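You operate a simulated robot arm through the tools that you are given. There is no shell and no other tool.

The job below is to be done with a simulated robot arm. You get a single attempt, and the scene is never put back.

## Task
Start the pump and set gauge A to about 140 bar with the relief knob.
Fine: first shut the red bleed knob and open the red lever; leave the silver lever shut.
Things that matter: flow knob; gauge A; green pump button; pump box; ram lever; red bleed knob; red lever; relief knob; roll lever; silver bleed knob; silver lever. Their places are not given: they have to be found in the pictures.

Only the result counts: the job must be done as asked and must still hold three seconds after the hand-in. Knocking over, shifting, dropping, spilling or breaking anything else fails it.

## Robot
A 6-joint arm with a two-finger parallel gripper, fixed in place. Base frame: the origin is on the floor under the middle of its stand, x ahead of it, y to its left, z up. Units: mm, degrees, N and s.
With the tool pointing down near the work surface it reaches from about 100 to 620 mm from the base axis. Its first joint turns from -66.0 to 66.0 degrees. Payload 2.9 kg.
Tool frame: the origin (TCP) lies between the finger pads and is the grasp point; the fingertips stand 30 mm ahead of it; z points along the fingers, y is the line along which they close. Largest opening 110 mm; finger width 20, thickness 10; the body of the gripper, 48 by 112 mm, starts 55 mm behind the TCP.
Orientation is that of the tool frame in the base frame, as a unit quaternion [x, y, z, w]. With the fingers straight down and closing along the base's y, the tool's x points along the base's -x, its y along +y and its z along -z.

## Interface
- The arm moves only by the tool move_arm. Its argument "rows" is a list that holds one entry, the list of rows, each a list of 7 numbers: the shift along the base's x, y, z in units of 150 mm (1.0 is 150 mm), then the turn, a rotation vector about the base's x, y, z in units of 180 degrees (1.0 is 180 degrees), then the closure in counts, from 0 (fully open) to 255 (shut). In form: [[[dx, dy, dz, wx, wy, wz, gripper], ...]]. A call has 1 to 20 rows; each row is the pose to reach, as a shift and turn from the pose commanded when the call began. A call with a number of a shift or a turn outside -1 to 1 is refused whole. A row lasts 0.2 s, in which the tool goes at most 50 mm and 8.6 degrees; a call with a longer step from one row to the next is refused whole, and so is a gripper value outside its range. A pose out of reach is approached as far as the arm can. The call stops where the force on the tool passes 50 N (or 10 N more than at its start, if that is more) or the arm is blocked; 0.2 s more then pass. The fingers move at their own pace (about 108 mm/s each) and stop on an object; they squeeze with about 42 N. The grip force told is the motor's: it shows also when the fingers shut on nothing. Time passes only in rows, and 0.2 s behind the last, so rows that repeat a pose let the fingers close. The reply holds the time, the measured pose of the TCP, the force on the tool along the base axes, the opening and the grip force, in the units named above and with some noise, with the torque about the TCP (base axes, N m) and any sound that the robot's microphone picked up, and new pictures: "show" is both (left out), scene, wrist or none.
- Cameras (640 x 400 px; columns grow to the right, rows downward): "scene" is fixed at [92.1, 467, 1366.8]; the picture's right is [-0.39, -0.92, 0.00], its down [-0.66, 0.28, -0.70] and it looks along [0.64, -0.28, -0.71] (base axes); focal length 309 px, centre (320, 200). "wrist" rides on the gripper at [72, 17, -103] in the tool frame; the picture's right is [-0.23, 0.97, 0.00], its down [-0.76, -0.18, -0.62] and it looks along [-0.61, -0.14, 0.78] (tool axes); focal length 222 px, centre (320, 200).
- measure_at(camera, pixels): for up to 12 pixels [column, row] of the newest picture of that camera ("zoom" is the newest enlarged one), the place [x, y, z] in the base frame of the surface seen there, good to about 2 mm. No time passes.
- zoom(camera, box): a new picture of the part [left, top, right, bottom] of that camera's present view, enlarged. No time passes.
- job_done(): hands the job in; it is judged then, once.

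Open the gripper and draw the arm clear of the work before you hand the job in, unless the task says otherwise.

The tools are called after "Call:" as name(argument=value, ...) on one line, values as JSON. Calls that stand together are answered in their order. move_arm: Moves the arm, as the interface text tells. Its arguments: {"type":"object","properties":{"rows":{"type":"array"},"show":{"type":"string","enum":["both","scene","wrist","none"]}},"required":["rows"]} The other tools are called the same way: measure_at (camera, pixels) gives the place of the surface under pixels of a picture; zoom (camera, box) takes an enlarged picture of a part of a camera's view; job_done () hands the job in.

At the start:

```text
time: 0.0
eef_pos: [388.8, 17.6, 911.0]
ee_rot: [0.001, 1.0, 0.0, 0.0]
wrist_force: [0.7, -0.5, 0.6]
wrist_torque: [0.0, 0.04, 0.0]
finger_gap: 109.9
grip_force: 0.0
```

scene: 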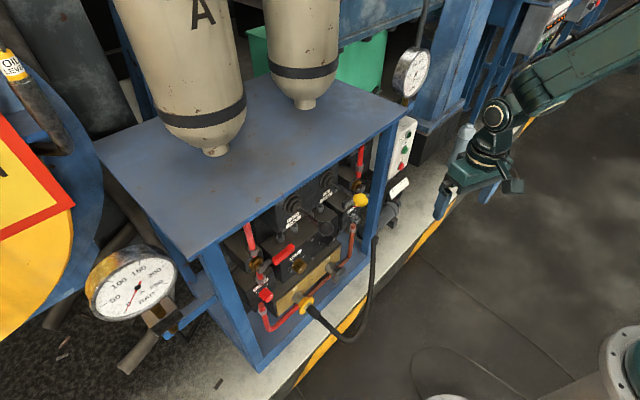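
wrist: 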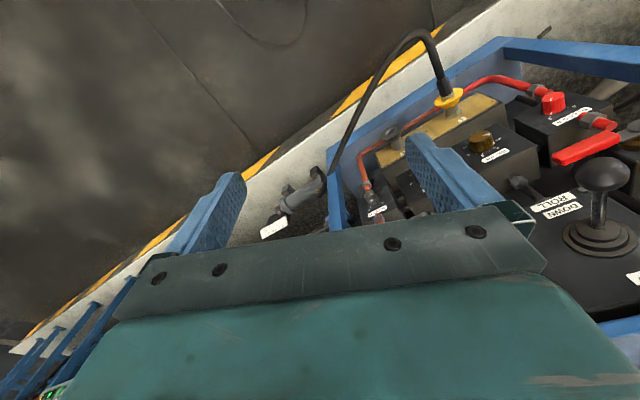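

The scene picture shows a blue bench with valve blocks around (300,240), a gauge at (412,72), another at (130,285), and a pump box at (405,145). I zoom in on those parts to identify them.

Call:
zoom(camera="scene", box=[230, 160, 390, 340])

Call:
zoom(camera="scene", box=[350, 30, 450, 220])

Call:
zoom(camera="wrist", box=[320, 40, 640, 260])

Call:
zoom(camera="scene", box=[60, 230, 230, 340])

```text
2.22 times, centred on (310, 250) of scene
```

zoom: 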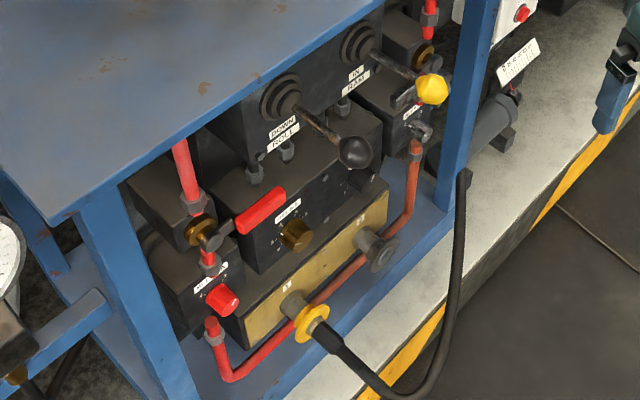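

```text
2.11 times, centred on (400, 125) of scene
```

zoom: 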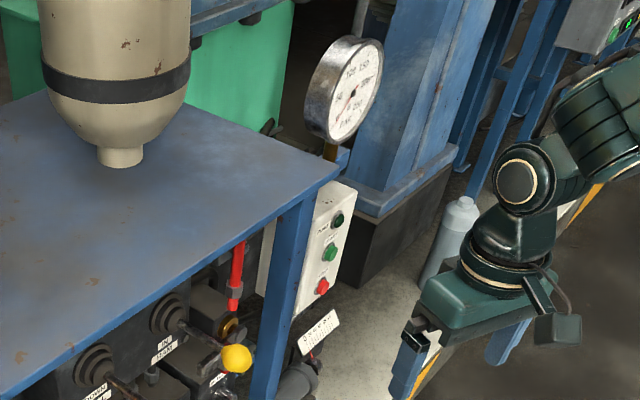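

```text
1.82 times, centred on (480, 150) of wrist
```

zoom: 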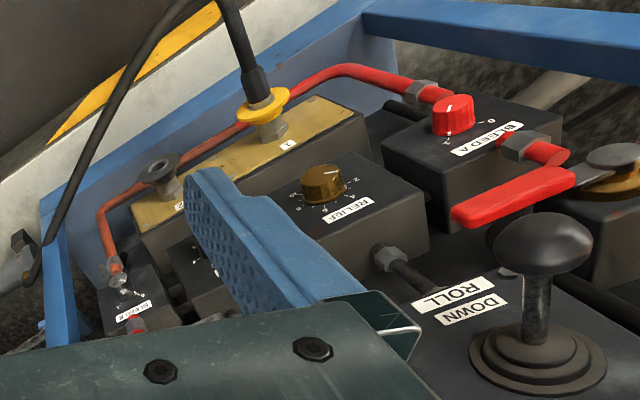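

```text
3.64 times, centred on (145, 285) of scene
```

zoom: 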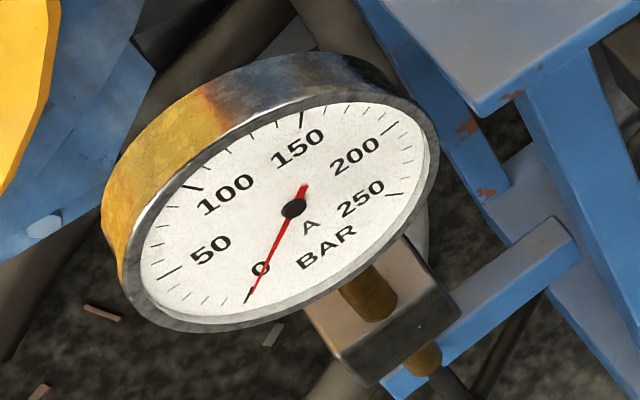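

The gauge at scene (130,285) is gauge A, reading 0. I zoom closer on the valve blocks to see the red bleed knob, red lever and relief knob more finely.

Call:
zoom(camera="scene", box=[230, 220, 340, 320])

Call:
zoom(camera="scene", box=[300, 150, 400, 250])

Call:
zoom(camera="scene", box=[370, 110, 430, 210])

Call:
zoom(camera="wrist", box=[500, 60, 640, 180])

```text
4.00 times, centred on (285, 270) of scene
```

zoom: 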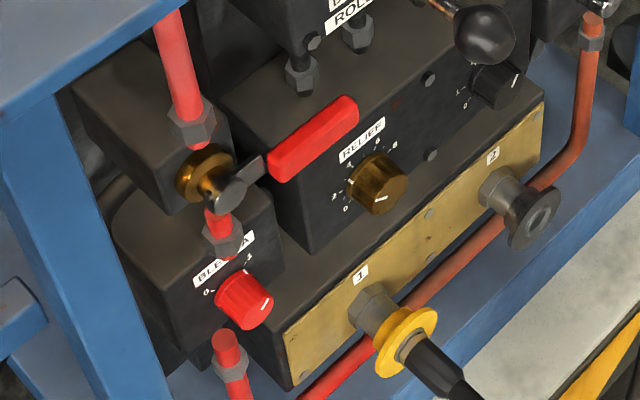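

```text
4.00 times, centred on (350, 200) of scene
```

zoom: 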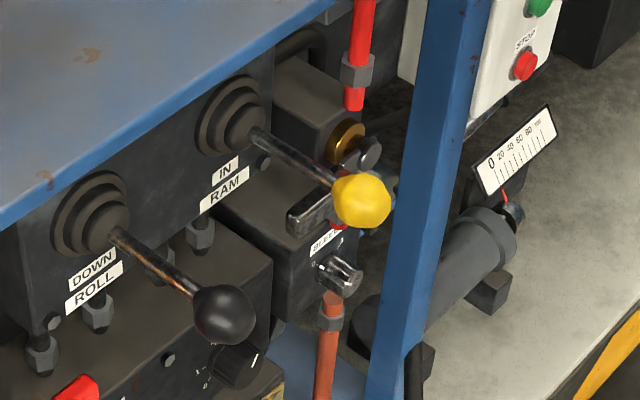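

```text
4.00 times, centred on (400, 160) of scene
```

zoom: 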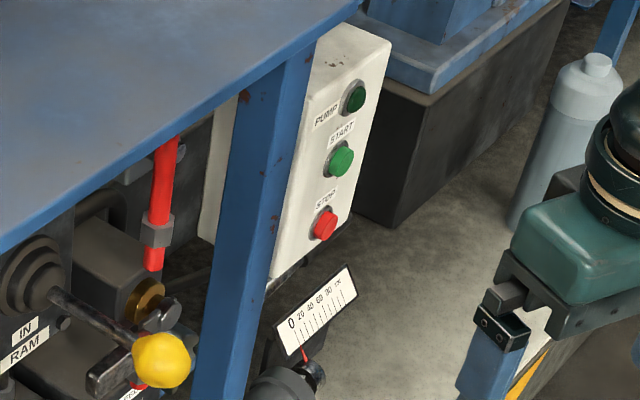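

```text
3.33 times, centred on (570, 120) of wrist
```

zoom: 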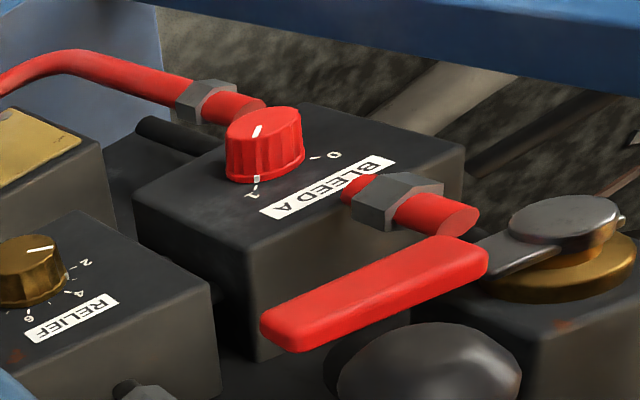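

The panel faces roughly toward the robot (labels upside down in the wrist view). I measure the main points in the scene picture: red bleed knob, red lever, relief knob, levers, and pump buttons.

Call:
measure_at(camera="scene", pixels=[[266, 294], [260, 290], [256, 269], [275, 261], [293, 246], [263, 266], [300, 264], [298, 262], [292, 257], [277, 280], [257, 314], [275, 305]])

Call:
measure_at(camera="scene", pixels=[[405, 150], [401, 166], [408, 134], [390, 170], [352, 200], [346, 203], [350, 220], [326, 229], [334, 241], [312, 290], [340, 272], [405, 117]])

Call:
measure_at(camera="scene", pixels=[[380, 200], [372, 225], [405, 100], [260, 365], [200, 262], [225, 240], [300, 180], [380, 120], [340, 300], [345, 150], [130, 290], [400, 190]])

```text
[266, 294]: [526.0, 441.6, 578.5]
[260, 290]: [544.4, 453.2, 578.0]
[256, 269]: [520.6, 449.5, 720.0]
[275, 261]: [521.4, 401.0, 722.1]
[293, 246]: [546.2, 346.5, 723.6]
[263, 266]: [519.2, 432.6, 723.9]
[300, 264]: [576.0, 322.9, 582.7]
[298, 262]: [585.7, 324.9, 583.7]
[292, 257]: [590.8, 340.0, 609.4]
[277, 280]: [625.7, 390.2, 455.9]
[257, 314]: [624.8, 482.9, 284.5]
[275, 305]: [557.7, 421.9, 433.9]
```

```text
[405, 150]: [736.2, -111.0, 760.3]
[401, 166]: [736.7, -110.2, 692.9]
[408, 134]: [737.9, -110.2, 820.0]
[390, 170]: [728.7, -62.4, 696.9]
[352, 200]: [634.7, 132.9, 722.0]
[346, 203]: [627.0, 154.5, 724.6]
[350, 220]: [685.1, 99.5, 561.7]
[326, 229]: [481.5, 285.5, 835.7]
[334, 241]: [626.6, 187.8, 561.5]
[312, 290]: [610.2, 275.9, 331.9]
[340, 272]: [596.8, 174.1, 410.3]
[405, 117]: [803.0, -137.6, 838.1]
```

```text
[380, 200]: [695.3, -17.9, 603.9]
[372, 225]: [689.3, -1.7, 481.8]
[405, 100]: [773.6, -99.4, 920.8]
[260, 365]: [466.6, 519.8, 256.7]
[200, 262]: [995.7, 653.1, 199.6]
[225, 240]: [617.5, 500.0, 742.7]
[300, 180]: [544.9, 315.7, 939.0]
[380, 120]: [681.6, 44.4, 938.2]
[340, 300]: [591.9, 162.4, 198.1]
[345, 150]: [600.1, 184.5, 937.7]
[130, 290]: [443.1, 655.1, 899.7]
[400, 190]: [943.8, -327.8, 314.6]
```

The front runs roughly along (0.39,-0.92,0), so the panel is turned about 23° from facing -x. I measure more points on flat faces (brass manifold plate, relief block, bleed block, pump box) and the knobs for accuracy.

Call:
measure_at(camera="scene", pixels=[[280, 309], [336, 256], [283, 312], [330, 266], [296, 269], [281, 275], [316, 246], [284, 262], [310, 240], [250, 284], [267, 279], [252, 300]])

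Call:
zoom(camera="scene", box=[380, 120, 420, 185])

Call:
zoom(camera="scene", box=[240, 240, 310, 300])

```text
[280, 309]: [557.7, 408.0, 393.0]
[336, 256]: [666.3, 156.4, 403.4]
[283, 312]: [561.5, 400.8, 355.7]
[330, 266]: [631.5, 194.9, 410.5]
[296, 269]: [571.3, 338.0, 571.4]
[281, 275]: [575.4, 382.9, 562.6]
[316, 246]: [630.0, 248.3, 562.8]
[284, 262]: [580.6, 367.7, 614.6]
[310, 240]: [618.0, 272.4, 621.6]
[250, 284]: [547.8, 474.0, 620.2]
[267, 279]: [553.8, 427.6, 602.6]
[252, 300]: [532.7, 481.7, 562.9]
```

```text
6.15 times, centred on (400, 152) of scene
```

zoom: 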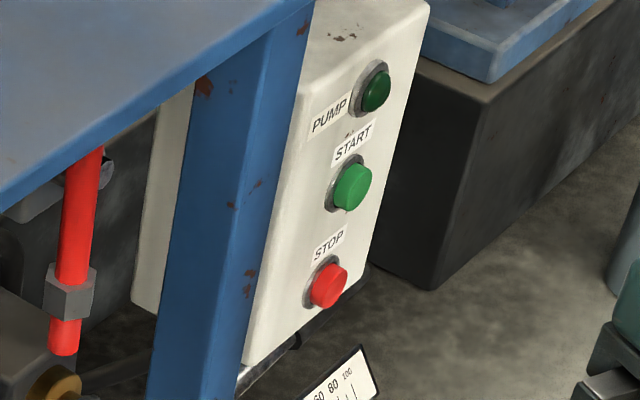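

```text
6.67 times, centred on (275, 270) of scene
```

zoom: 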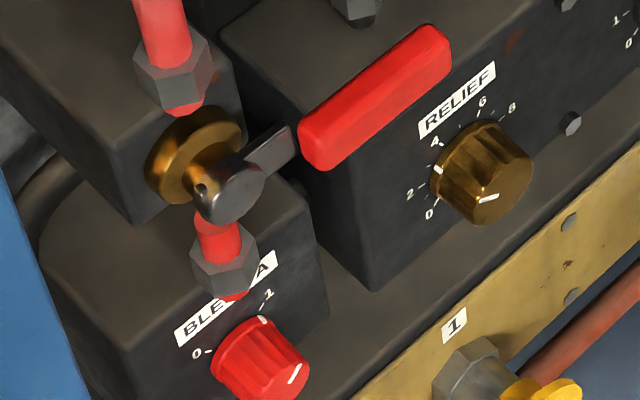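

START is the green button at scene (405,150), measured (736,-111,760); red bleed knob front is (526,442,578), relief knob front (576,323,583), red lever from (519,433,724) to (546,347,724). I turn the tool partly toward the panel and lower it, so the wrist camera looks straight at the knobs.

Call:
move_arm(rows=[[[0.008, 0.0625, -0.125, 0.0061, -0.0308, 0.0148, 0], [0.017, 0.125, -0.25, 0.0123, -0.0617, 0.0296, 0], [0.025, 0.1875, -0.375, 0.0184, -0.0925, 0.0444, 0], [0.033, 0.25, -0.5, 0.0246, -0.1234, 0.0593, 0], [0.042, 0.3125, -0.625, 0.0307, -0.1542, 0.0741, 0], [0.05, 0.375, -0.75, 0.0368, -0.185, 0.0889, 0], [0.058, 0.4375, -0.875, 0.043, -0.2159, 0.1037, 0], [0.067, 0.5, -1.0, 0.0491, -0.2467, 0.1185, 0]]], show="both")

```text
time: 1.8
eef_pos: [396.6, 92.8, 762.1]
ee_rot: [-0.181, 0.906, 0.075, 0.376]
wrist_force: [-0.1, 0.6, 0.5]
wrist_torque: [0.0, -0.02, 0.02]
finger_gap: 110.1
grip_force: 0.1
```

scene: 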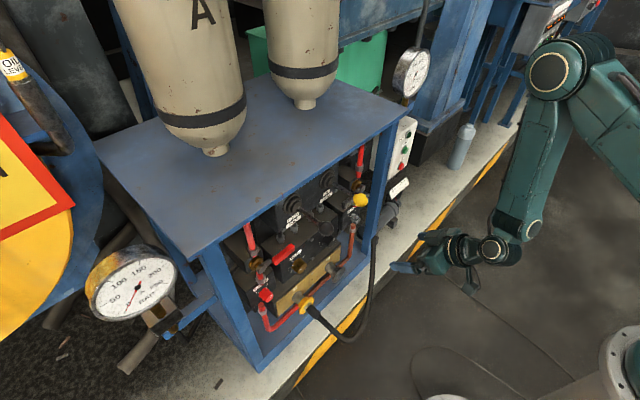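
wrist: 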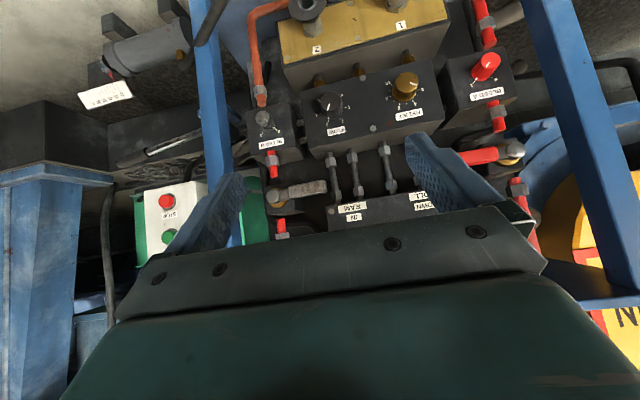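

The wrist view now shows the panel upside down: red bleed knob at (487,66), relief knob at (405,85), flow knob (328,103), silver lever (305,190), start button (168,235). I zoom in to read the knob marks.

Call:
zoom(camera="wrist", box=[370, 40, 530, 140])

Call:
zoom(camera="wrist", box=[230, 80, 370, 220])

Call:
zoom(camera="wrist", box=[420, 120, 560, 230])

```text
4.00 times, centred on (450, 90) of wrist
```

zoom: 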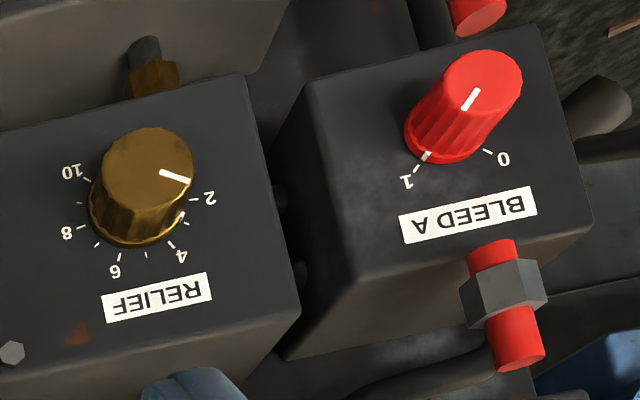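

```text
2.86 times, centred on (300, 150) of wrist
```

zoom: 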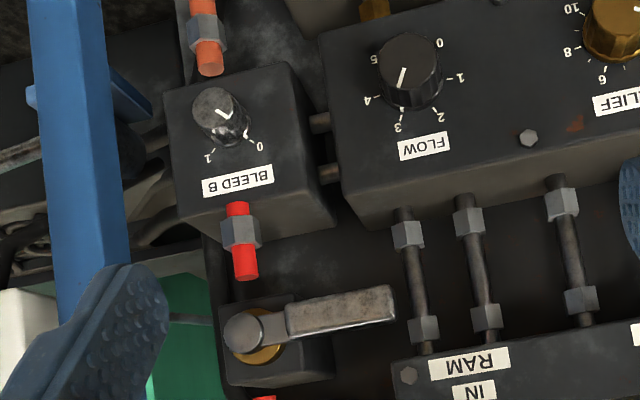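

```text
3.64 times, centred on (490, 175) of wrist
```

zoom: 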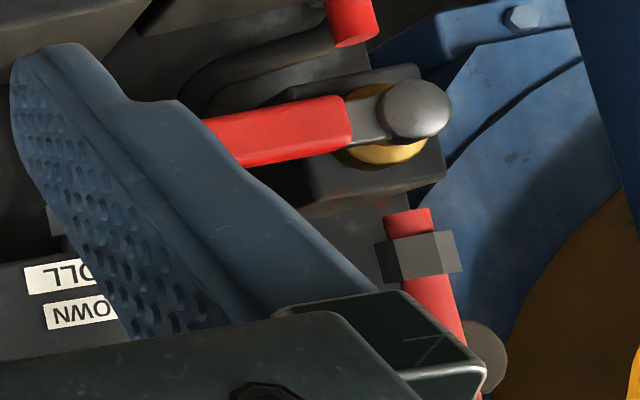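

The bleed A pointer stands at 1 (open), the relief pointer between 2 and 4, silver lever lies across its pipe (shut), and the red lever is also across (shut). I measure the bleed knob, relief knob, red lever and button in the wrist view.

Call:
measure_at(camera="wrist", pixels=[[490, 60], [482, 62], [499, 57], [490, 54], [473, 72], [480, 95], [495, 92], [494, 113], [498, 126], [470, 85], [505, 80], [460, 80]])

Call:
measure_at(camera="wrist", pixels=[[407, 80], [398, 80], [417, 80], [407, 74], [407, 87], [395, 96], [409, 112], [430, 100], [385, 100], [440, 75], [380, 70], [376, 129]])

Call:
measure_at(camera="wrist", pixels=[[462, 158], [479, 156], [495, 153], [516, 150], [516, 145], [508, 152], [516, 160], [478, 150], [479, 163], [503, 190], [168, 235], [166, 201]])

```text
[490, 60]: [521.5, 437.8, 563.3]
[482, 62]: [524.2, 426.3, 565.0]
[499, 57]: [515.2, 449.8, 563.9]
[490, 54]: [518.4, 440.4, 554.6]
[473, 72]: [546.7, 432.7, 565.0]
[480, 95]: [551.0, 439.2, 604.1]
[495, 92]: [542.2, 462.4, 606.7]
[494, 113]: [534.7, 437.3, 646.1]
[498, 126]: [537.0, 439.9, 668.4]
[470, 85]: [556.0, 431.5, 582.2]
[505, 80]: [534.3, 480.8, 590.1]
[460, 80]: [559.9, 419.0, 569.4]
```

```text
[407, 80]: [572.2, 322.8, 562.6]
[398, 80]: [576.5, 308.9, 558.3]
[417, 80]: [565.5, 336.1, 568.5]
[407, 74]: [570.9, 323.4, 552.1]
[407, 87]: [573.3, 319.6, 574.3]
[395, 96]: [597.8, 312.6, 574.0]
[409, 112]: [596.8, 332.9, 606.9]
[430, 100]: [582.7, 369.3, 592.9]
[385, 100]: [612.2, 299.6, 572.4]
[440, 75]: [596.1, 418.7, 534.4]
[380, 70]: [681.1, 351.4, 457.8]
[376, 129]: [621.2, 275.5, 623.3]
```

```text
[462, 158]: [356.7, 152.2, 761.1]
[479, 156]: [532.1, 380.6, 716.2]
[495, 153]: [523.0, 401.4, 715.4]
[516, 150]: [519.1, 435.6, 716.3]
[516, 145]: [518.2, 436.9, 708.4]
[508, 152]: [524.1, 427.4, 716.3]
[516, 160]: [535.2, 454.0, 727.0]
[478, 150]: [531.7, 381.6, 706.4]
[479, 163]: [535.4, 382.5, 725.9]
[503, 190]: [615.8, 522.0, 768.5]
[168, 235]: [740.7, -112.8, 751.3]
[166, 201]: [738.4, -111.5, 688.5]
```

The panel normal is n≈(0.924,0.383,0); the bleed knob is about 31 mm wide and stands 28 mm out of its face, axis at about z=564. I measure the dial ticks and pipe fittings around the knobs to fix turn angles and clearances.

Call:
measure_at(camera="wrist", pixels=[[473, 83], [492, 78], [489, 43], [486, 22], [419, 90], [415, 101], [402, 106], [387, 98], [385, 85], [392, 60], [440, 105], [505, 105]])

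Call:
zoom(camera="wrist", box=[440, 0, 540, 70])

Call:
zoom(camera="scene", box=[400, 210, 540, 310])

```text
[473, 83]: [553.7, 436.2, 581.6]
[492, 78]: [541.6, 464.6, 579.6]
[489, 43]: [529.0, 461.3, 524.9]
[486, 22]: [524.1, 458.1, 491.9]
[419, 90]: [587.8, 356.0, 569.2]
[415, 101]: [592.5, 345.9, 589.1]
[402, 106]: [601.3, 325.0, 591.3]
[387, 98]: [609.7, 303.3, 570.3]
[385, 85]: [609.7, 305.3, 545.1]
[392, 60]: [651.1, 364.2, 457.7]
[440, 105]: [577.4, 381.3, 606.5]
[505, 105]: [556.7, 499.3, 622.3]
```

```text
5.71 times, centred on (490, 35) of wrist
```

zoom: 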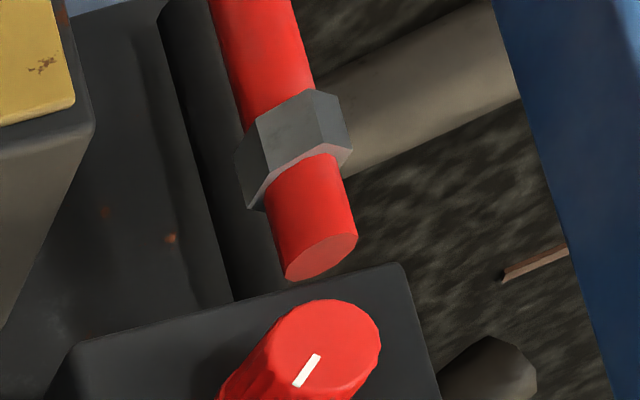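

```text
4.00 times, centred on (470, 260) of scene
```

zoom: 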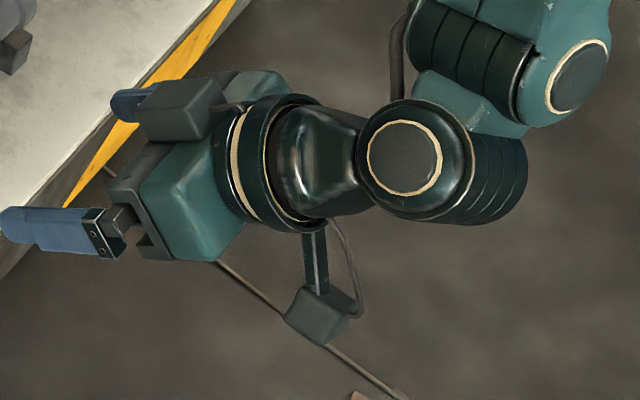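

Ticks put the bleed knob's axis at u≈-206 (z=564) with 0 and 1 about 90° apart; lower red pipe stub ends near (529,461,528). I now bring the tool horizontal along the panel normal, well in front of the panel.

Call:
move_arm(rows=[[[-0.023, 0.114, -0.101, 0.012, -0.0289, 0, 0], [-0.047, 0.228, -0.202, 0.0239, -0.0578, 0, 0], [-0.07, 0.342, -0.303, 0.0359, -0.0866, 0, 0], [-0.094, 0.457, -0.404, 0.0479, -0.1155, 0, 0], [-0.117, 0.571, -0.504, 0.0598, -0.1444, 0, 0], [-0.14, 0.685, -0.605, 0.0718, -0.1733, 0, 0], [-0.164, 0.799, -0.706, 0.0837, -0.2021, 0, 0], [-0.187, 0.913, -0.807, 0.0957, -0.231, 0, 0]]], show="both")

```text
time: 3.6
eef_pos: [382.0, 234.1, 636.0]
ee_rot: [-0.14, 0.693, 0.139, 0.693]
wrist_force: [-1.2, 1.1, 0.3]
wrist_torque: [-0.03, -0.01, -0.02]
finger_gap: 109.8
grip_force: 0.1
out of reach, approached as far as the arm can: row 2, 3, 4, 5, 8
```

scene: 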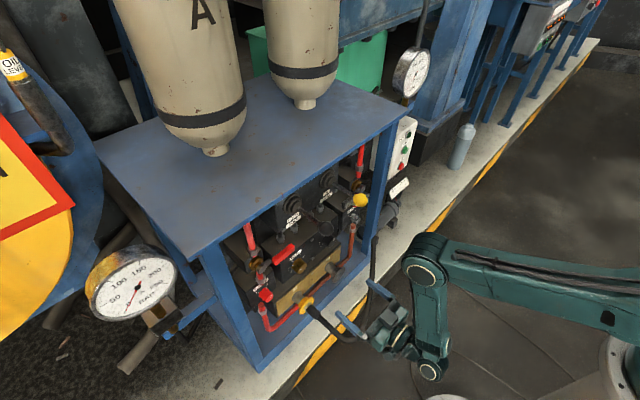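
wrist: 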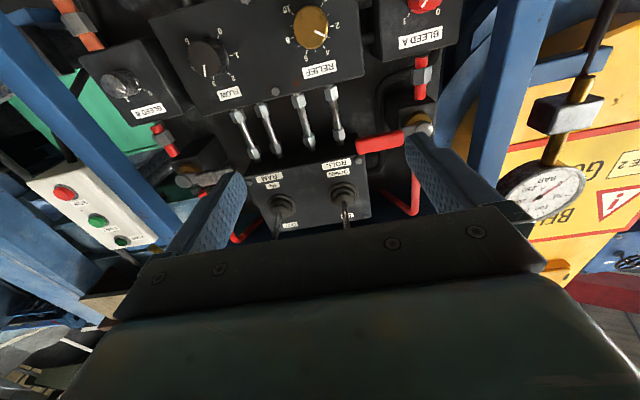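

The tool is now horizontal along the normal, and gauge A is also visible in the wrist view at (545,190). I zoom in on the knobs and the red valve from this new angle.

Call:
zoom(camera="wrist", box=[270, 0, 450, 90])

Call:
zoom(camera="wrist", box=[340, 50, 460, 160])

Call:
zoom(camera="wrist", box=[480, 140, 620, 240])

Call:
measure_at(camera="wrist", pixels=[[345, 215], [283, 200], [330, 200], [311, 22], [419, 3], [300, 40], [425, 25], [380, 144], [425, 128], [416, 85], [97, 220], [66, 192]])

```text
3.56 times, centred on (360, 45) of wrist
```

zoom: 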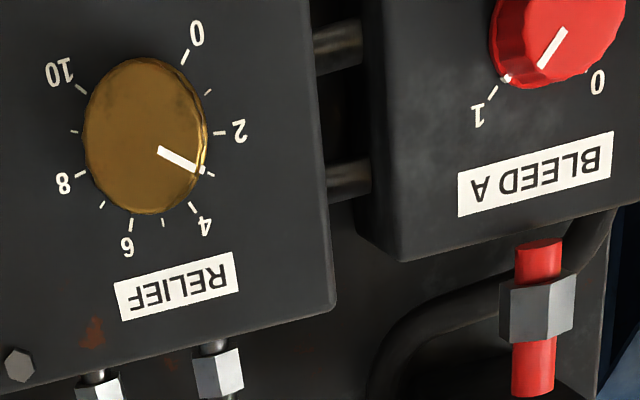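

```text
3.64 times, centred on (400, 105) of wrist
```

zoom: 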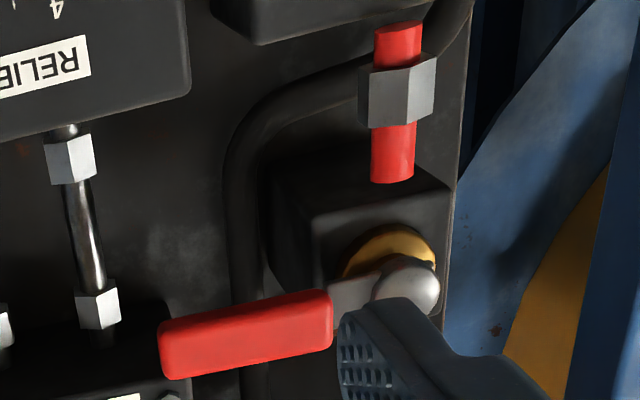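

```text
4.00 times, centred on (550, 190) of wrist
```

zoom: 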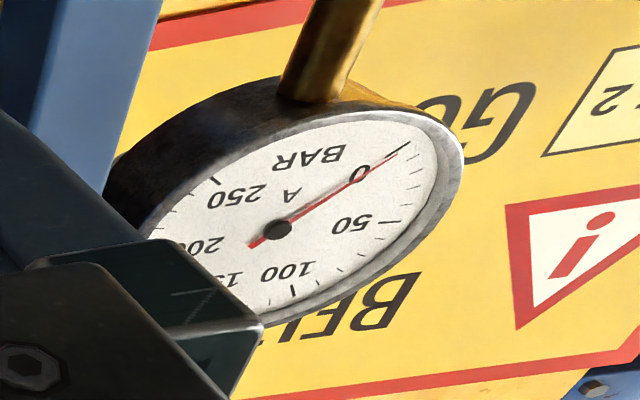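

```text
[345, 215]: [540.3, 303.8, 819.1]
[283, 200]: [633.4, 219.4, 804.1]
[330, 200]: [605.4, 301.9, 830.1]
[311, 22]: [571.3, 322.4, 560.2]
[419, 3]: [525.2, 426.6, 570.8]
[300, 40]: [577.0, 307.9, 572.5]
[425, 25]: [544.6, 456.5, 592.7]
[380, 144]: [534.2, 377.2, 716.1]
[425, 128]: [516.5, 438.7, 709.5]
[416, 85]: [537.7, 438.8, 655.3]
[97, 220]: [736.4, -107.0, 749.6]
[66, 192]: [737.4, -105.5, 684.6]
```

Relief pointer stands at 3 and bleed A at 1. I move to a pre-grasp place in front of the bleed knob, rolling the tool about 80° clockwise about the normal so the later counter-clockwise turn ends near level.

Call:
move_arm(rows=[[[0.033, 0.093, -0.04, 0.0411, 0.017, 0, 40], [0.067, 0.187, -0.08, 0.0821, 0.034, 0, 80], [0.1, 0.28, -0.12, 0.1232, 0.0511, 0, 116], [0.133, 0.373, -0.16, 0.1643, 0.0681, 0, 116], [0.167, 0.467, -0.2, 0.2054, 0.0851, 0, 116], [0.2, 0.56, -0.24, 0.2464, 0.1021, 0, 116], [0.233, 0.653, -0.28, 0.2875, 0.1191, 0, 116], [0.267, 0.747, -0.32, 0.3286, 0.1362, 0, 116], [0.3, 0.84, -0.36, 0.3696, 0.1532, 0, 116], [0.333, 0.933, -0.4, 0.4107, 0.1702, 0, 116]]], show="both")

```text
time: 5.8
eef_pos: [403.0, 335.1, 603.5]
ee_rot: [0.34, 0.619, 0.553, 0.442]
wrist_force: [-0.2, 0.6, -0.2]
wrist_torque: [-0.02, -0.03, 0.02]
finger_gap: 59.9
grip_force: 0.2
out of reach, approached as far as the arm can: row 7, 8, 9, 10
```

scene: 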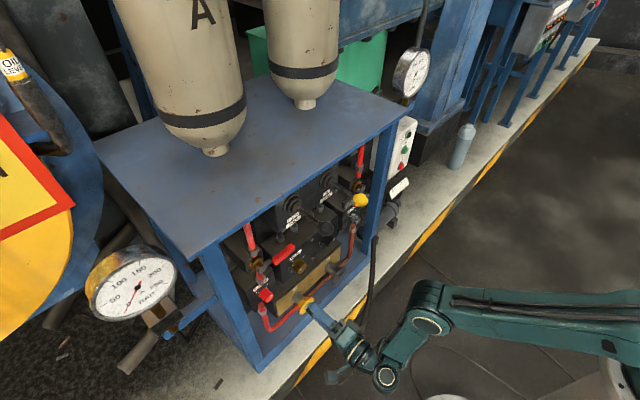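
wrist: 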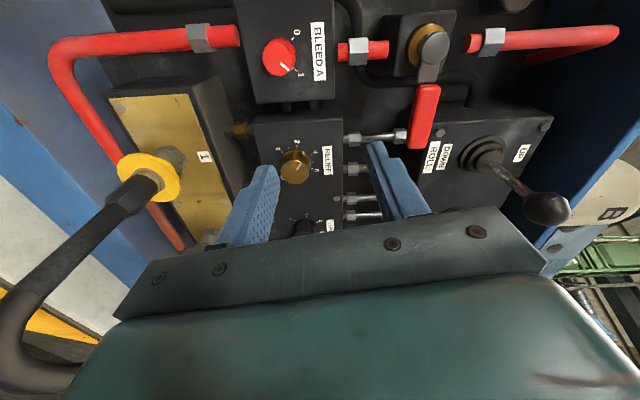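

Roll was reached but the position stopped short at (403,335,603), likely a joint-1 limit while the arm is folded close. I measure where the arm's joints are in the scene picture to understand the limit.

Call:
measure_at(camera="scene", pixels=[[425, 322], [387, 376], [550, 310], [470, 300], [625, 360], [440, 398], [350, 345], [365, 358], [335, 378], [600, 325]])

Call:
zoom(camera="scene", box=[290, 240, 640, 400])

```text
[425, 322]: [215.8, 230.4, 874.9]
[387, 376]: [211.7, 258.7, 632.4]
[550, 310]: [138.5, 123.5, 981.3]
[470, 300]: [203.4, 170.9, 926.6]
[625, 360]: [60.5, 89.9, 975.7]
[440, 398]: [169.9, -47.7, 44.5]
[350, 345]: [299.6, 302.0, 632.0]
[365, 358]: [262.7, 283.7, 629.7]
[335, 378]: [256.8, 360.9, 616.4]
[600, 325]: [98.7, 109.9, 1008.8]
```

```text
1.83 times, centred on (465, 320) of scene
```

zoom: 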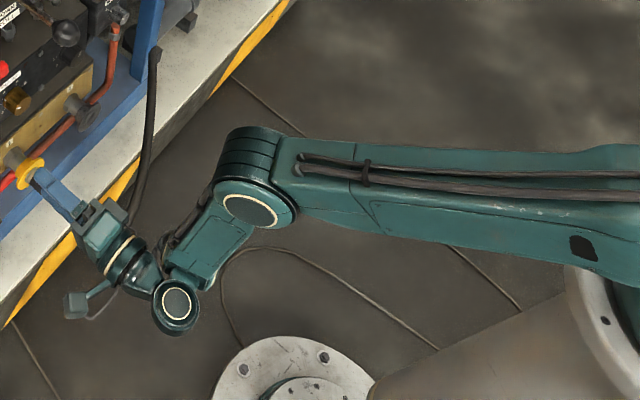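

The wrist joint (J5) sits about 205 mm behind the TCP and the joint-1 limit seems to bind when the tool is far back from the panel. I move 60 mm forward along the normal first, which relaxes that.

Call:
move_arm(rows=[[[0.123, 0.051, 0, 0, 0, 0, 116], [0.247, 0.102, 0, 0, 0, 0, 116], [0.37, 0.153, 0, 0, 0, 0, 116]]], show="both")

```text
time: 6.6
eef_pos: [420.3, 322.1, 603.7]
ee_rot: [0.339, 0.619, 0.553, 0.443]
wrist_force: [-0.6, 0.7, 0.3]
wrist_torque: [0.01, 0.0, -0.02]
finger_gap: 59.9
grip_force: 0.0
out of reach, approached as far as the arm can: row 1, 2, 3
```

scene: 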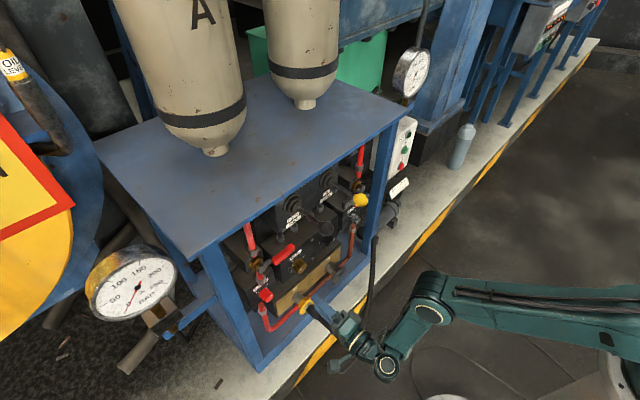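
wrist: 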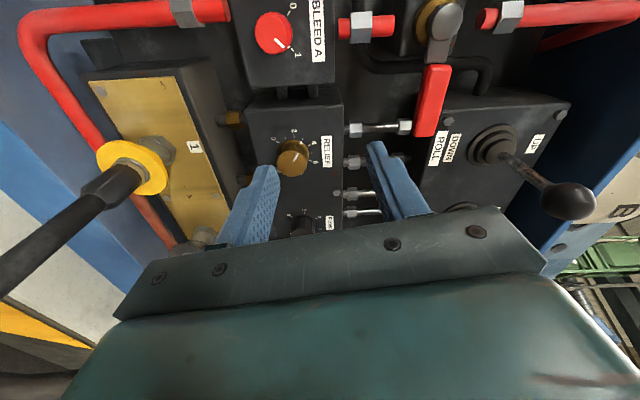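

The arm settled at (420,322,604), still short; I need to understand the arm's geometry. I measure the present joint places in the scene picture.

Call:
measure_at(camera="scene", pixels=[[428, 313], [386, 367], [430, 285], [475, 310], [520, 320], [560, 325], [600, 335], [635, 345], [637, 320], [635, 300], [610, 380], [405, 340]])

Call:
zoom(camera="scene", box=[300, 260, 480, 400])

Call:
zoom(camera="scene", box=[480, 250, 640, 400])

```text
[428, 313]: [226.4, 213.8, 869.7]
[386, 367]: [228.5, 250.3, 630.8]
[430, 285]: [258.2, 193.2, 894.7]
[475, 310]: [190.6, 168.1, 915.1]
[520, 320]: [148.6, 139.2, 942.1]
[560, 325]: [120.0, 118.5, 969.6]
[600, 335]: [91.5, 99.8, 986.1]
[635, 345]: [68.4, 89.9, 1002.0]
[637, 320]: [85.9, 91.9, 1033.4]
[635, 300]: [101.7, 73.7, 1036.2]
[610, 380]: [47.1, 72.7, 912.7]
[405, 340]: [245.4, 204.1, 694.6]
```

```text
2.86 times, centred on (390, 330) of scene
```

zoom: 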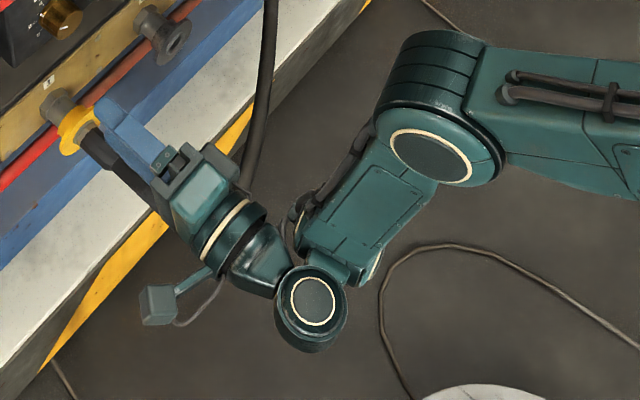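

```text
2.67 times, centred on (560, 325) of scene
```

zoom: 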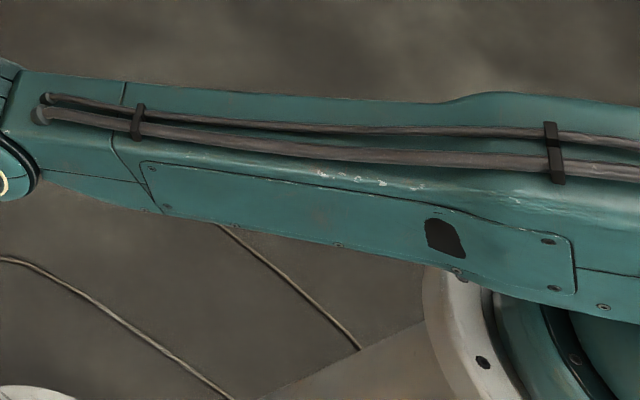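

The upper arm slopes down about 33° to an elbow near (226,214,870) with the forearm hanging vertically, so it is not simply fully stretched. I test what pose the controller thinks was commanded by shifting back toward the pose actually reached.

Call:
move_arm(rows=[[[-0.124, -0.156, 0.053, 0, 0, 0, 116], [-0.247, -0.311, 0.105, 0, 0, 0, 116], [-0.371, -0.467, 0.158, 0, 0, 0, 116]]], show="none")

```text
time: 7.4
eef_pos: [372.3, 252.6, 624.5]
ee_rot: [0.34, 0.621, 0.551, 0.442]
wrist_force: [0.6, -0.2, 0.2]
wrist_torque: [-0.02, -0.01, -0.03]
finger_gap: 59.8
grip_force: 0.0
out of reach, approached as far as the arm can: row 3
```

The controller's commanded pose follows what was actually reached. I test the reach at greater height by moving up and outward.

Call:
move_arm(rows=[[[0.1, 0.1, 0.2, 0, 0, 0, 116], [0.2, 0.2, 0.4, 0, 0, 0, 116], [0.3, 0.3, 0.6, 0, 0, 0, 116], [0.4, 0.4, 0.8, 0, 0, 0, 116]]], show="scene")

```text
time: 8.4
eef_pos: [433.5, 315.2, 743.4]
ee_rot: [0.34, 0.621, 0.55, 0.443]
wrist_force: [1.0, 0.5, 0.0]
wrist_torque: [0.02, 0.0, 0.0]
finger_gap: 59.8
grip_force: 0.1
```

scene: 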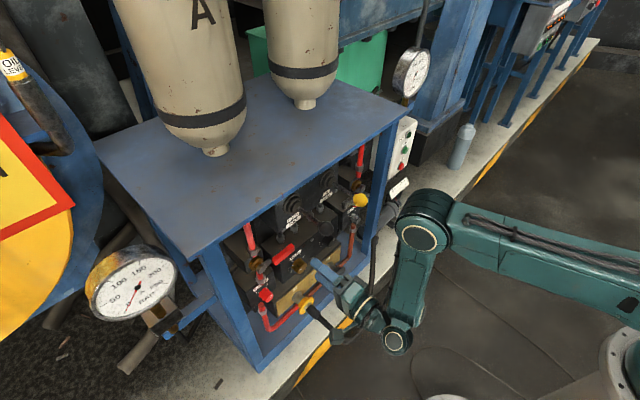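

That was reached. I measure joint points in this pose to build a model of the arm.

Call:
measure_at(camera="scene", pixels=[[420, 237], [397, 341], [500, 250], [600, 280], [637, 290], [637, 262], [412, 290], [628, 303], [620, 350], [430, 195], [550, 265], [605, 385]])

Call:
zoom(camera="scene", box=[320, 180, 640, 400])

```text
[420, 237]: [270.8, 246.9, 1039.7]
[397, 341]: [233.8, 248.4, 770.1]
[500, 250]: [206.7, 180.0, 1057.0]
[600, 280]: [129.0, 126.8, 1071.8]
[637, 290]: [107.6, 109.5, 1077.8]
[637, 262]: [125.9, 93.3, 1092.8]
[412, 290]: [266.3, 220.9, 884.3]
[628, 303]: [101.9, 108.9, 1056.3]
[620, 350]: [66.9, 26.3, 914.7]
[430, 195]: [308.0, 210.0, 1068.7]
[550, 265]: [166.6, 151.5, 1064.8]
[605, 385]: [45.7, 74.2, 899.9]
```

```text
1.82 times, centred on (480, 290) of scene
```

zoom: 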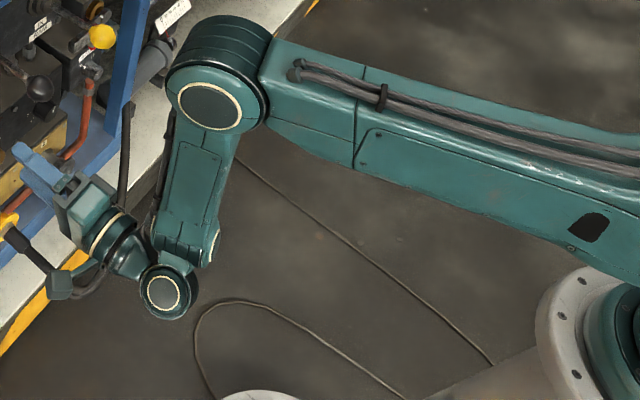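

I suspect a lower limit on the shoulder joint (upper arm can't slope beyond ~30°), which restricts low, horizontal poses. I test it by moving forward in the clear region in front of the flow knob at z≈600.

Call:
move_arm(rows=[[[0.151, -0.089, -0.191, 0, 0, 0, 116], [0.301, -0.179, -0.381, 0, 0, 0, 116], [0.452, -0.268, -0.572, 0, 0, 0, 116], [0.602, -0.358, -0.762, 0, 0, 0, 116], [0.753, -0.447, -0.953, 0, 0, 0, 116]]], show="scene")

```text
time: 9.6
eef_pos: [544.3, 240.9, 618.4]
ee_rot: [0.34, 0.62, 0.552, 0.442]
wrist_force: [-0.8, 0.2, 0.0]
wrist_torque: [0.01, 0.03, 0.06]
finger_gap: 60.0
grip_force: 0.1
out of reach, approached as far as the arm can: row 4, 5
```

scene: 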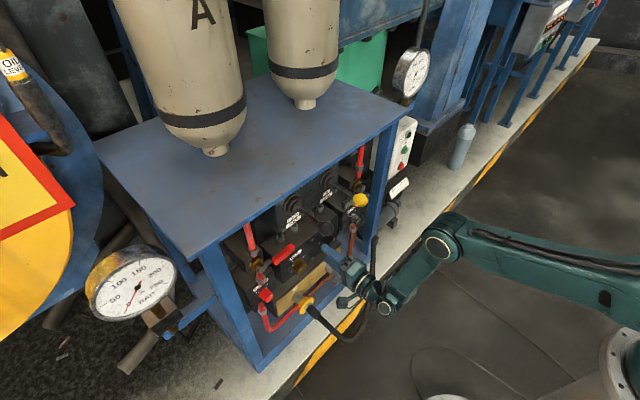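

The TCP stopped at (544,241,618), consistent with a shoulder-joint lower limit. I measure the elbow and wrist caps here to refine the arm model.

Call:
zoom(camera="scene", box=[340, 200, 480, 340])

Call:
measure_at(camera="scene", pixels=[[440, 246], [434, 246], [446, 246], [440, 240], [440, 252], [386, 308], [381, 308], [391, 308], [386, 304], [386, 312], [412, 280], [360, 200]])

```text
2.86 times, centred on (410, 270) of scene
```

zoom: 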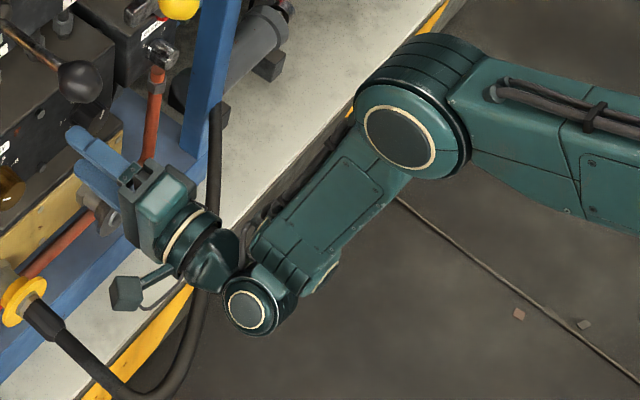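

```text
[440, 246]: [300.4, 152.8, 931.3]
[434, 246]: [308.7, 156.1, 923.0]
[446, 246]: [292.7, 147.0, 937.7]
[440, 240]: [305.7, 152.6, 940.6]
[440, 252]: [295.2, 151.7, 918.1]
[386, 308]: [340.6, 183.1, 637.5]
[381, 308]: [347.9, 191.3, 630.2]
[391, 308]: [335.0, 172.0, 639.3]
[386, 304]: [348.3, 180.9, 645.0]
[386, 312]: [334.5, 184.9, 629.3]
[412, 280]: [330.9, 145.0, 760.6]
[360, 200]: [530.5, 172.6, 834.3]
```

The geometry measured isn't consistent with my simple model, so I look closely at the wrist in the current picture.

Call:
zoom(camera="scene", box=[340, 250, 440, 330])

Call:
zoom(camera="scene", box=[400, 180, 640, 400])

```text
5.00 times, centred on (390, 290) of scene
```

zoom: 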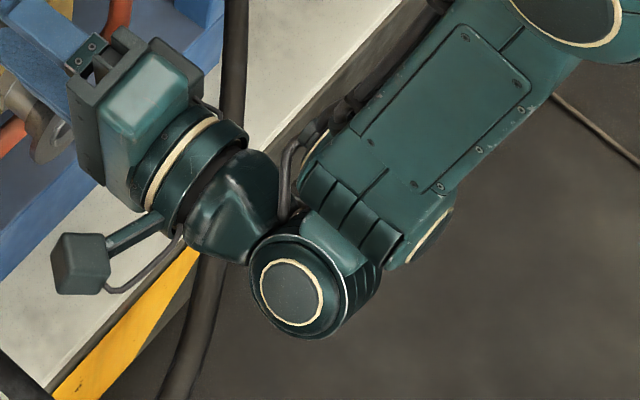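

```text
1.82 times, centred on (520, 290) of scene
```

zoom: 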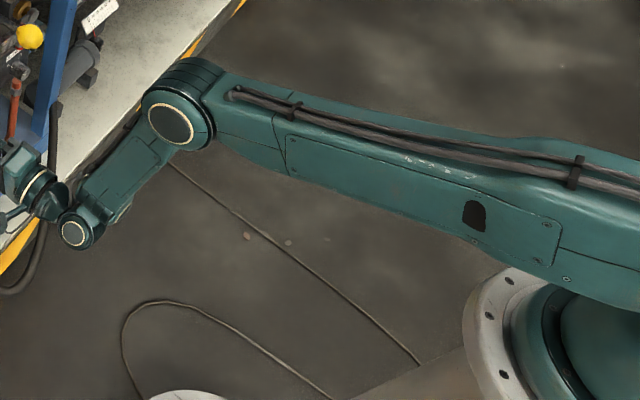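

The wrist appears close to a singular alignment with the rolled, horizontal tool, so the limit may come from roll rather than reach. I roll back to level fingers in place and watch whether lower positions become reachable.

Call:
move_arm(rows=[[[0, 0, 0, -0.0411, -0.017, 0, 116], [0, 0, 0, -0.0821, -0.034, 0, 116], [0, 0, 0, -0.1232, -0.0511, 0, 116], [0, 0, 0, -0.1643, -0.0681, 0, 116], [0, 0, 0, -0.2054, -0.0851, 0, 116], [0, 0, 0, -0.2464, -0.1021, 0, 116], [0, 0, 0, -0.2875, -0.1191, 0, 116], [0, 0, 0, -0.3286, -0.1362, 0, 116], [0, 0, 0, -0.3696, -0.1532, 0, 116], [0, 0, 0, -0.4107, -0.1702, 0, 116]]], show="both")

Call:
move_arm(rows=[[[0, 0, -0.2, 0, 0, 0, 116], [0, 0, -0.4, 0, 0, 0, 116]]], show="scene")

```text
time: 11.8
eef_pos: [544.2, 241.8, 619.9]
ee_rot: [-0.14, 0.693, 0.138, 0.694]
wrist_force: [-0.3, -0.6, -0.4]
wrist_torque: [0.03, -0.01, 0.02]
finger_gap: 60.0
grip_force: 0.1
```

scene: 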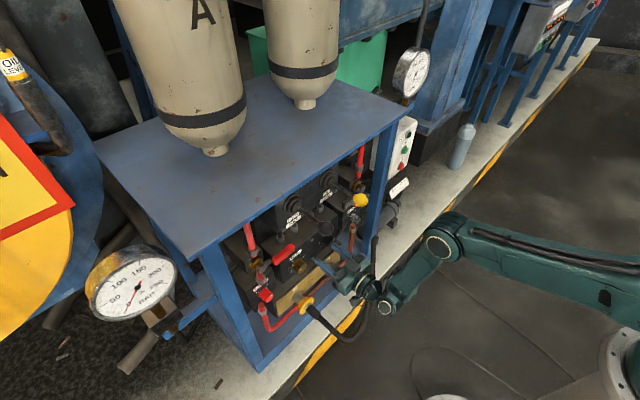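
wrist: 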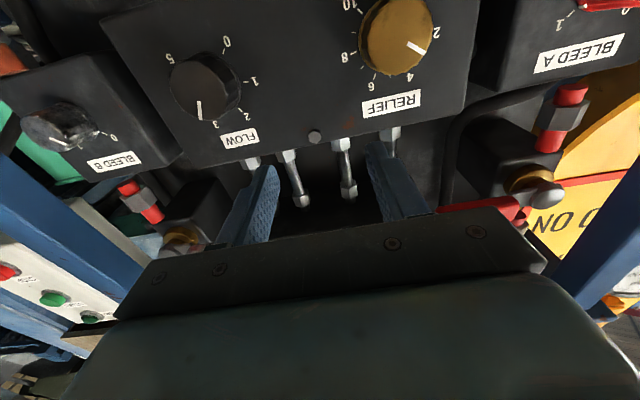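

```text
time: 12.4
eef_pos: [539.9, 236.5, 598.4]
ee_rot: [-0.141, 0.692, 0.14, 0.694]
wrist_force: [0.9, -0.6, 0.9]
wrist_torque: [0.0, -0.02, 0.02]
finger_gap: 60.0
grip_force: 0.1
out of reach, approached as far as the arm can: row 1, 2
```

scene: 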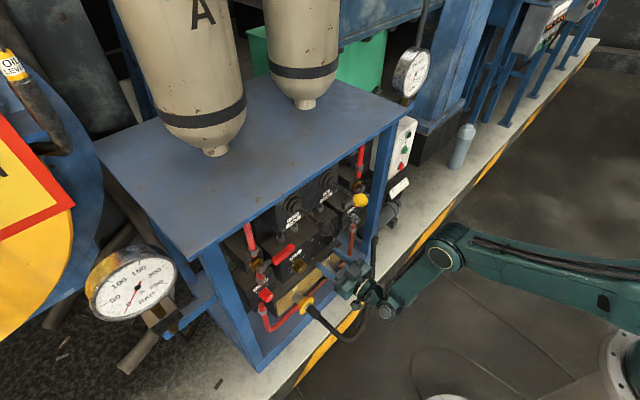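

Lowering stops near z≈598 with the tool horizontal. I pitch the tool 30° downward here and try lowering again.

Call:
move_arm(rows=[[[0, 0, 0, -0.016, 0.0385, 0, 116], [0, 0, 0, -0.0319, 0.077, 0, 116], [0, 0, 0, -0.0479, 0.1155, 0, 116], [0, 0, 0, -0.0638, 0.154, 0, 116]]], show="none")

Call:
move_arm(rows=[[[0, 0, -0.15, 0, 0, 0, 116], [0, 0, -0.3, 0, 0, 0, 116]]], show="both")

```text
time: 13.4
eef_pos: [539.9, 236.9, 598.9]
ee_rot: [-0.169, 0.849, 0.098, 0.491]
wrist_force: [0.3, -0.2, -0.3]
wrist_torque: [0.0, 0.0, 0.0]
finger_gap: 60.0
grip_force: 0.0
out of reach, approached as far as the arm can: row 1
```

```text
time: 14.0
eef_pos: [539.8, 238.7, 554.2]
ee_rot: [-0.17, 0.849, 0.097, 0.491]
wrist_force: [-0.4, -0.9, 0.1]
wrist_torque: [0.0, -0.03, -0.01]
finger_gap: 60.0
grip_force: 0.1
```

scene: 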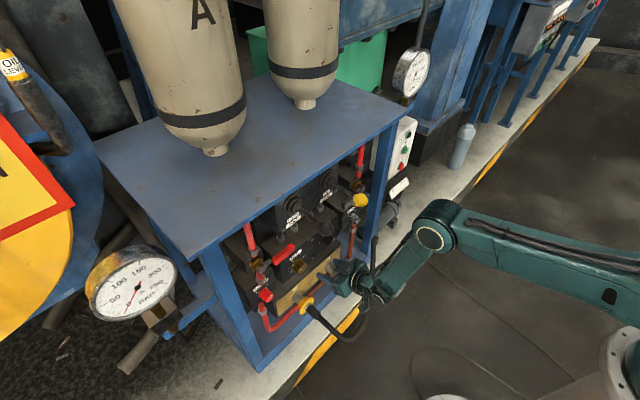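
wrist: 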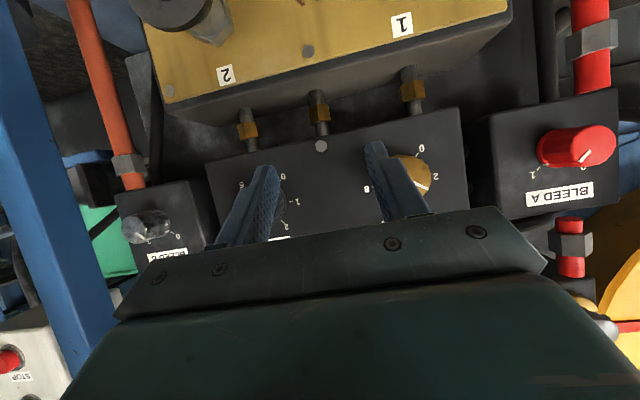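

With the tool pitched 30° down, z=554 is reachable. I now shift along the panel toward the bleed knob, keeping the fingertips about 30 mm off the knobs.

Call:
move_arm(rows=[[[-0.071, 0.202, 0.046, 0, 0, 0, 116], [-0.142, 0.404, 0.093, 0, 0, 0, 116], [-0.213, 0.605, 0.139, 0, 0, 0, 116]]], show="none")

Call:
move_arm(rows=[[[-0.071, 0.202, 0, 0, 0, 0, 116], [-0.142, 0.404, 0, 0, 0, 0, 116], [-0.215, 0.605, 0, 0, 0, 0, 116]]], show="both")

```text
time: 14.8
eef_pos: [508.5, 328.4, 575.2]
ee_rot: [-0.169, 0.849, 0.097, 0.491]
wrist_force: [-0.3, -0.2, -0.2]
wrist_torque: [-0.04, 0.01, 0.02]
finger_gap: 59.7
grip_force: 0.0
```

```text
time: 15.6
eef_pos: [476.7, 419.3, 575.0]
ee_rot: [-0.169, 0.849, 0.097, 0.491]
wrist_force: [-0.1, 0.6, 0.8]
wrist_torque: [0.01, -0.01, 0.01]
finger_gap: 60.2
grip_force: 0.0
```

scene: 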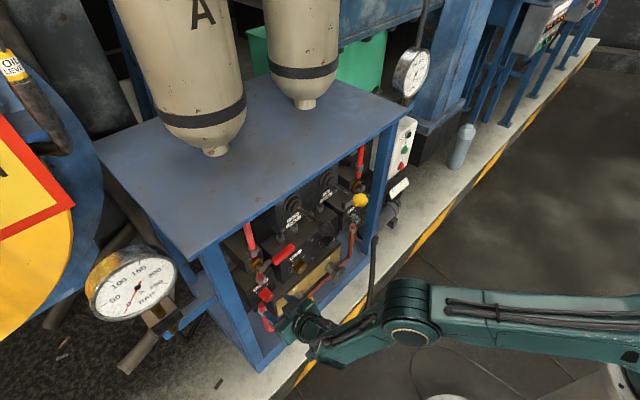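
wrist: 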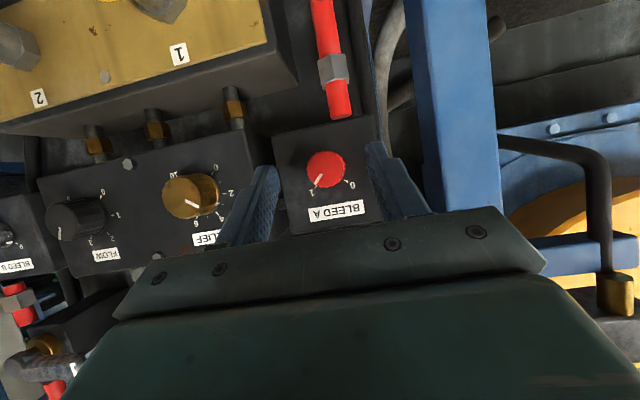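

The bleed knob at wrist (325,168) is now centred between the fingers and the pose is reachable. I roll 45° clockwise about the panel normal here as a check before gripping.

Call:
move_arm(rows=[[[0, 0, 0, 0.0385, 0.016, 0, 116], [0, 0, 0, 0.077, 0.0319, 0, 116], [0, 0, 0, 0.1155, 0.0479, 0, 116], [0, 0, 0, 0.154, 0.0639, 0, 116], [0, 0, 0, 0.1925, 0.0798, 0, 116], [0, 0, 0, 0.231, 0.0958, 0, 116]]], show="both")

```text
time: 17.0
eef_pos: [475.6, 418.8, 574.7]
ee_rot: [0.033, 0.822, 0.415, 0.389]
wrist_force: [0.0, -0.7, 0.1]
wrist_torque: [0.01, 0.02, -0.01]
finger_gap: 59.7
grip_force: 0.1
```

scene: 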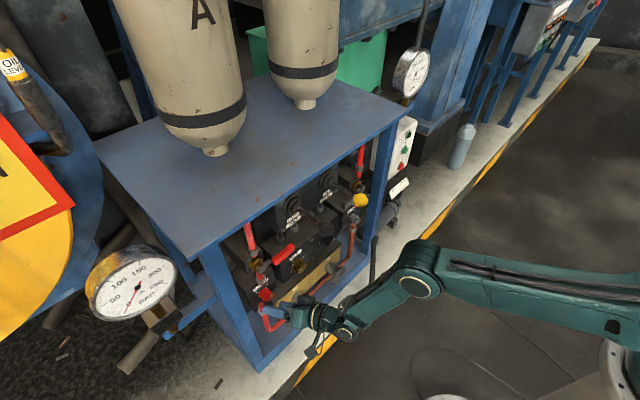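
wrist: 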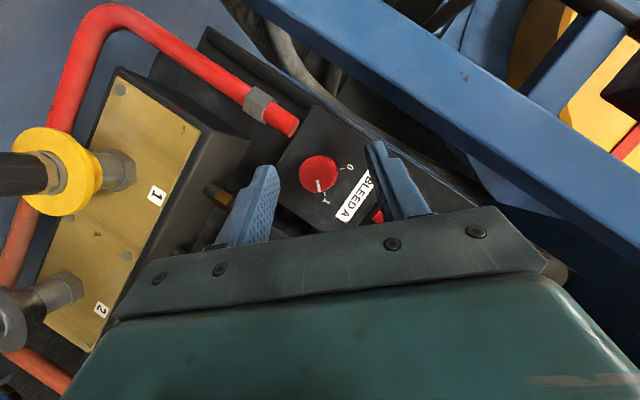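

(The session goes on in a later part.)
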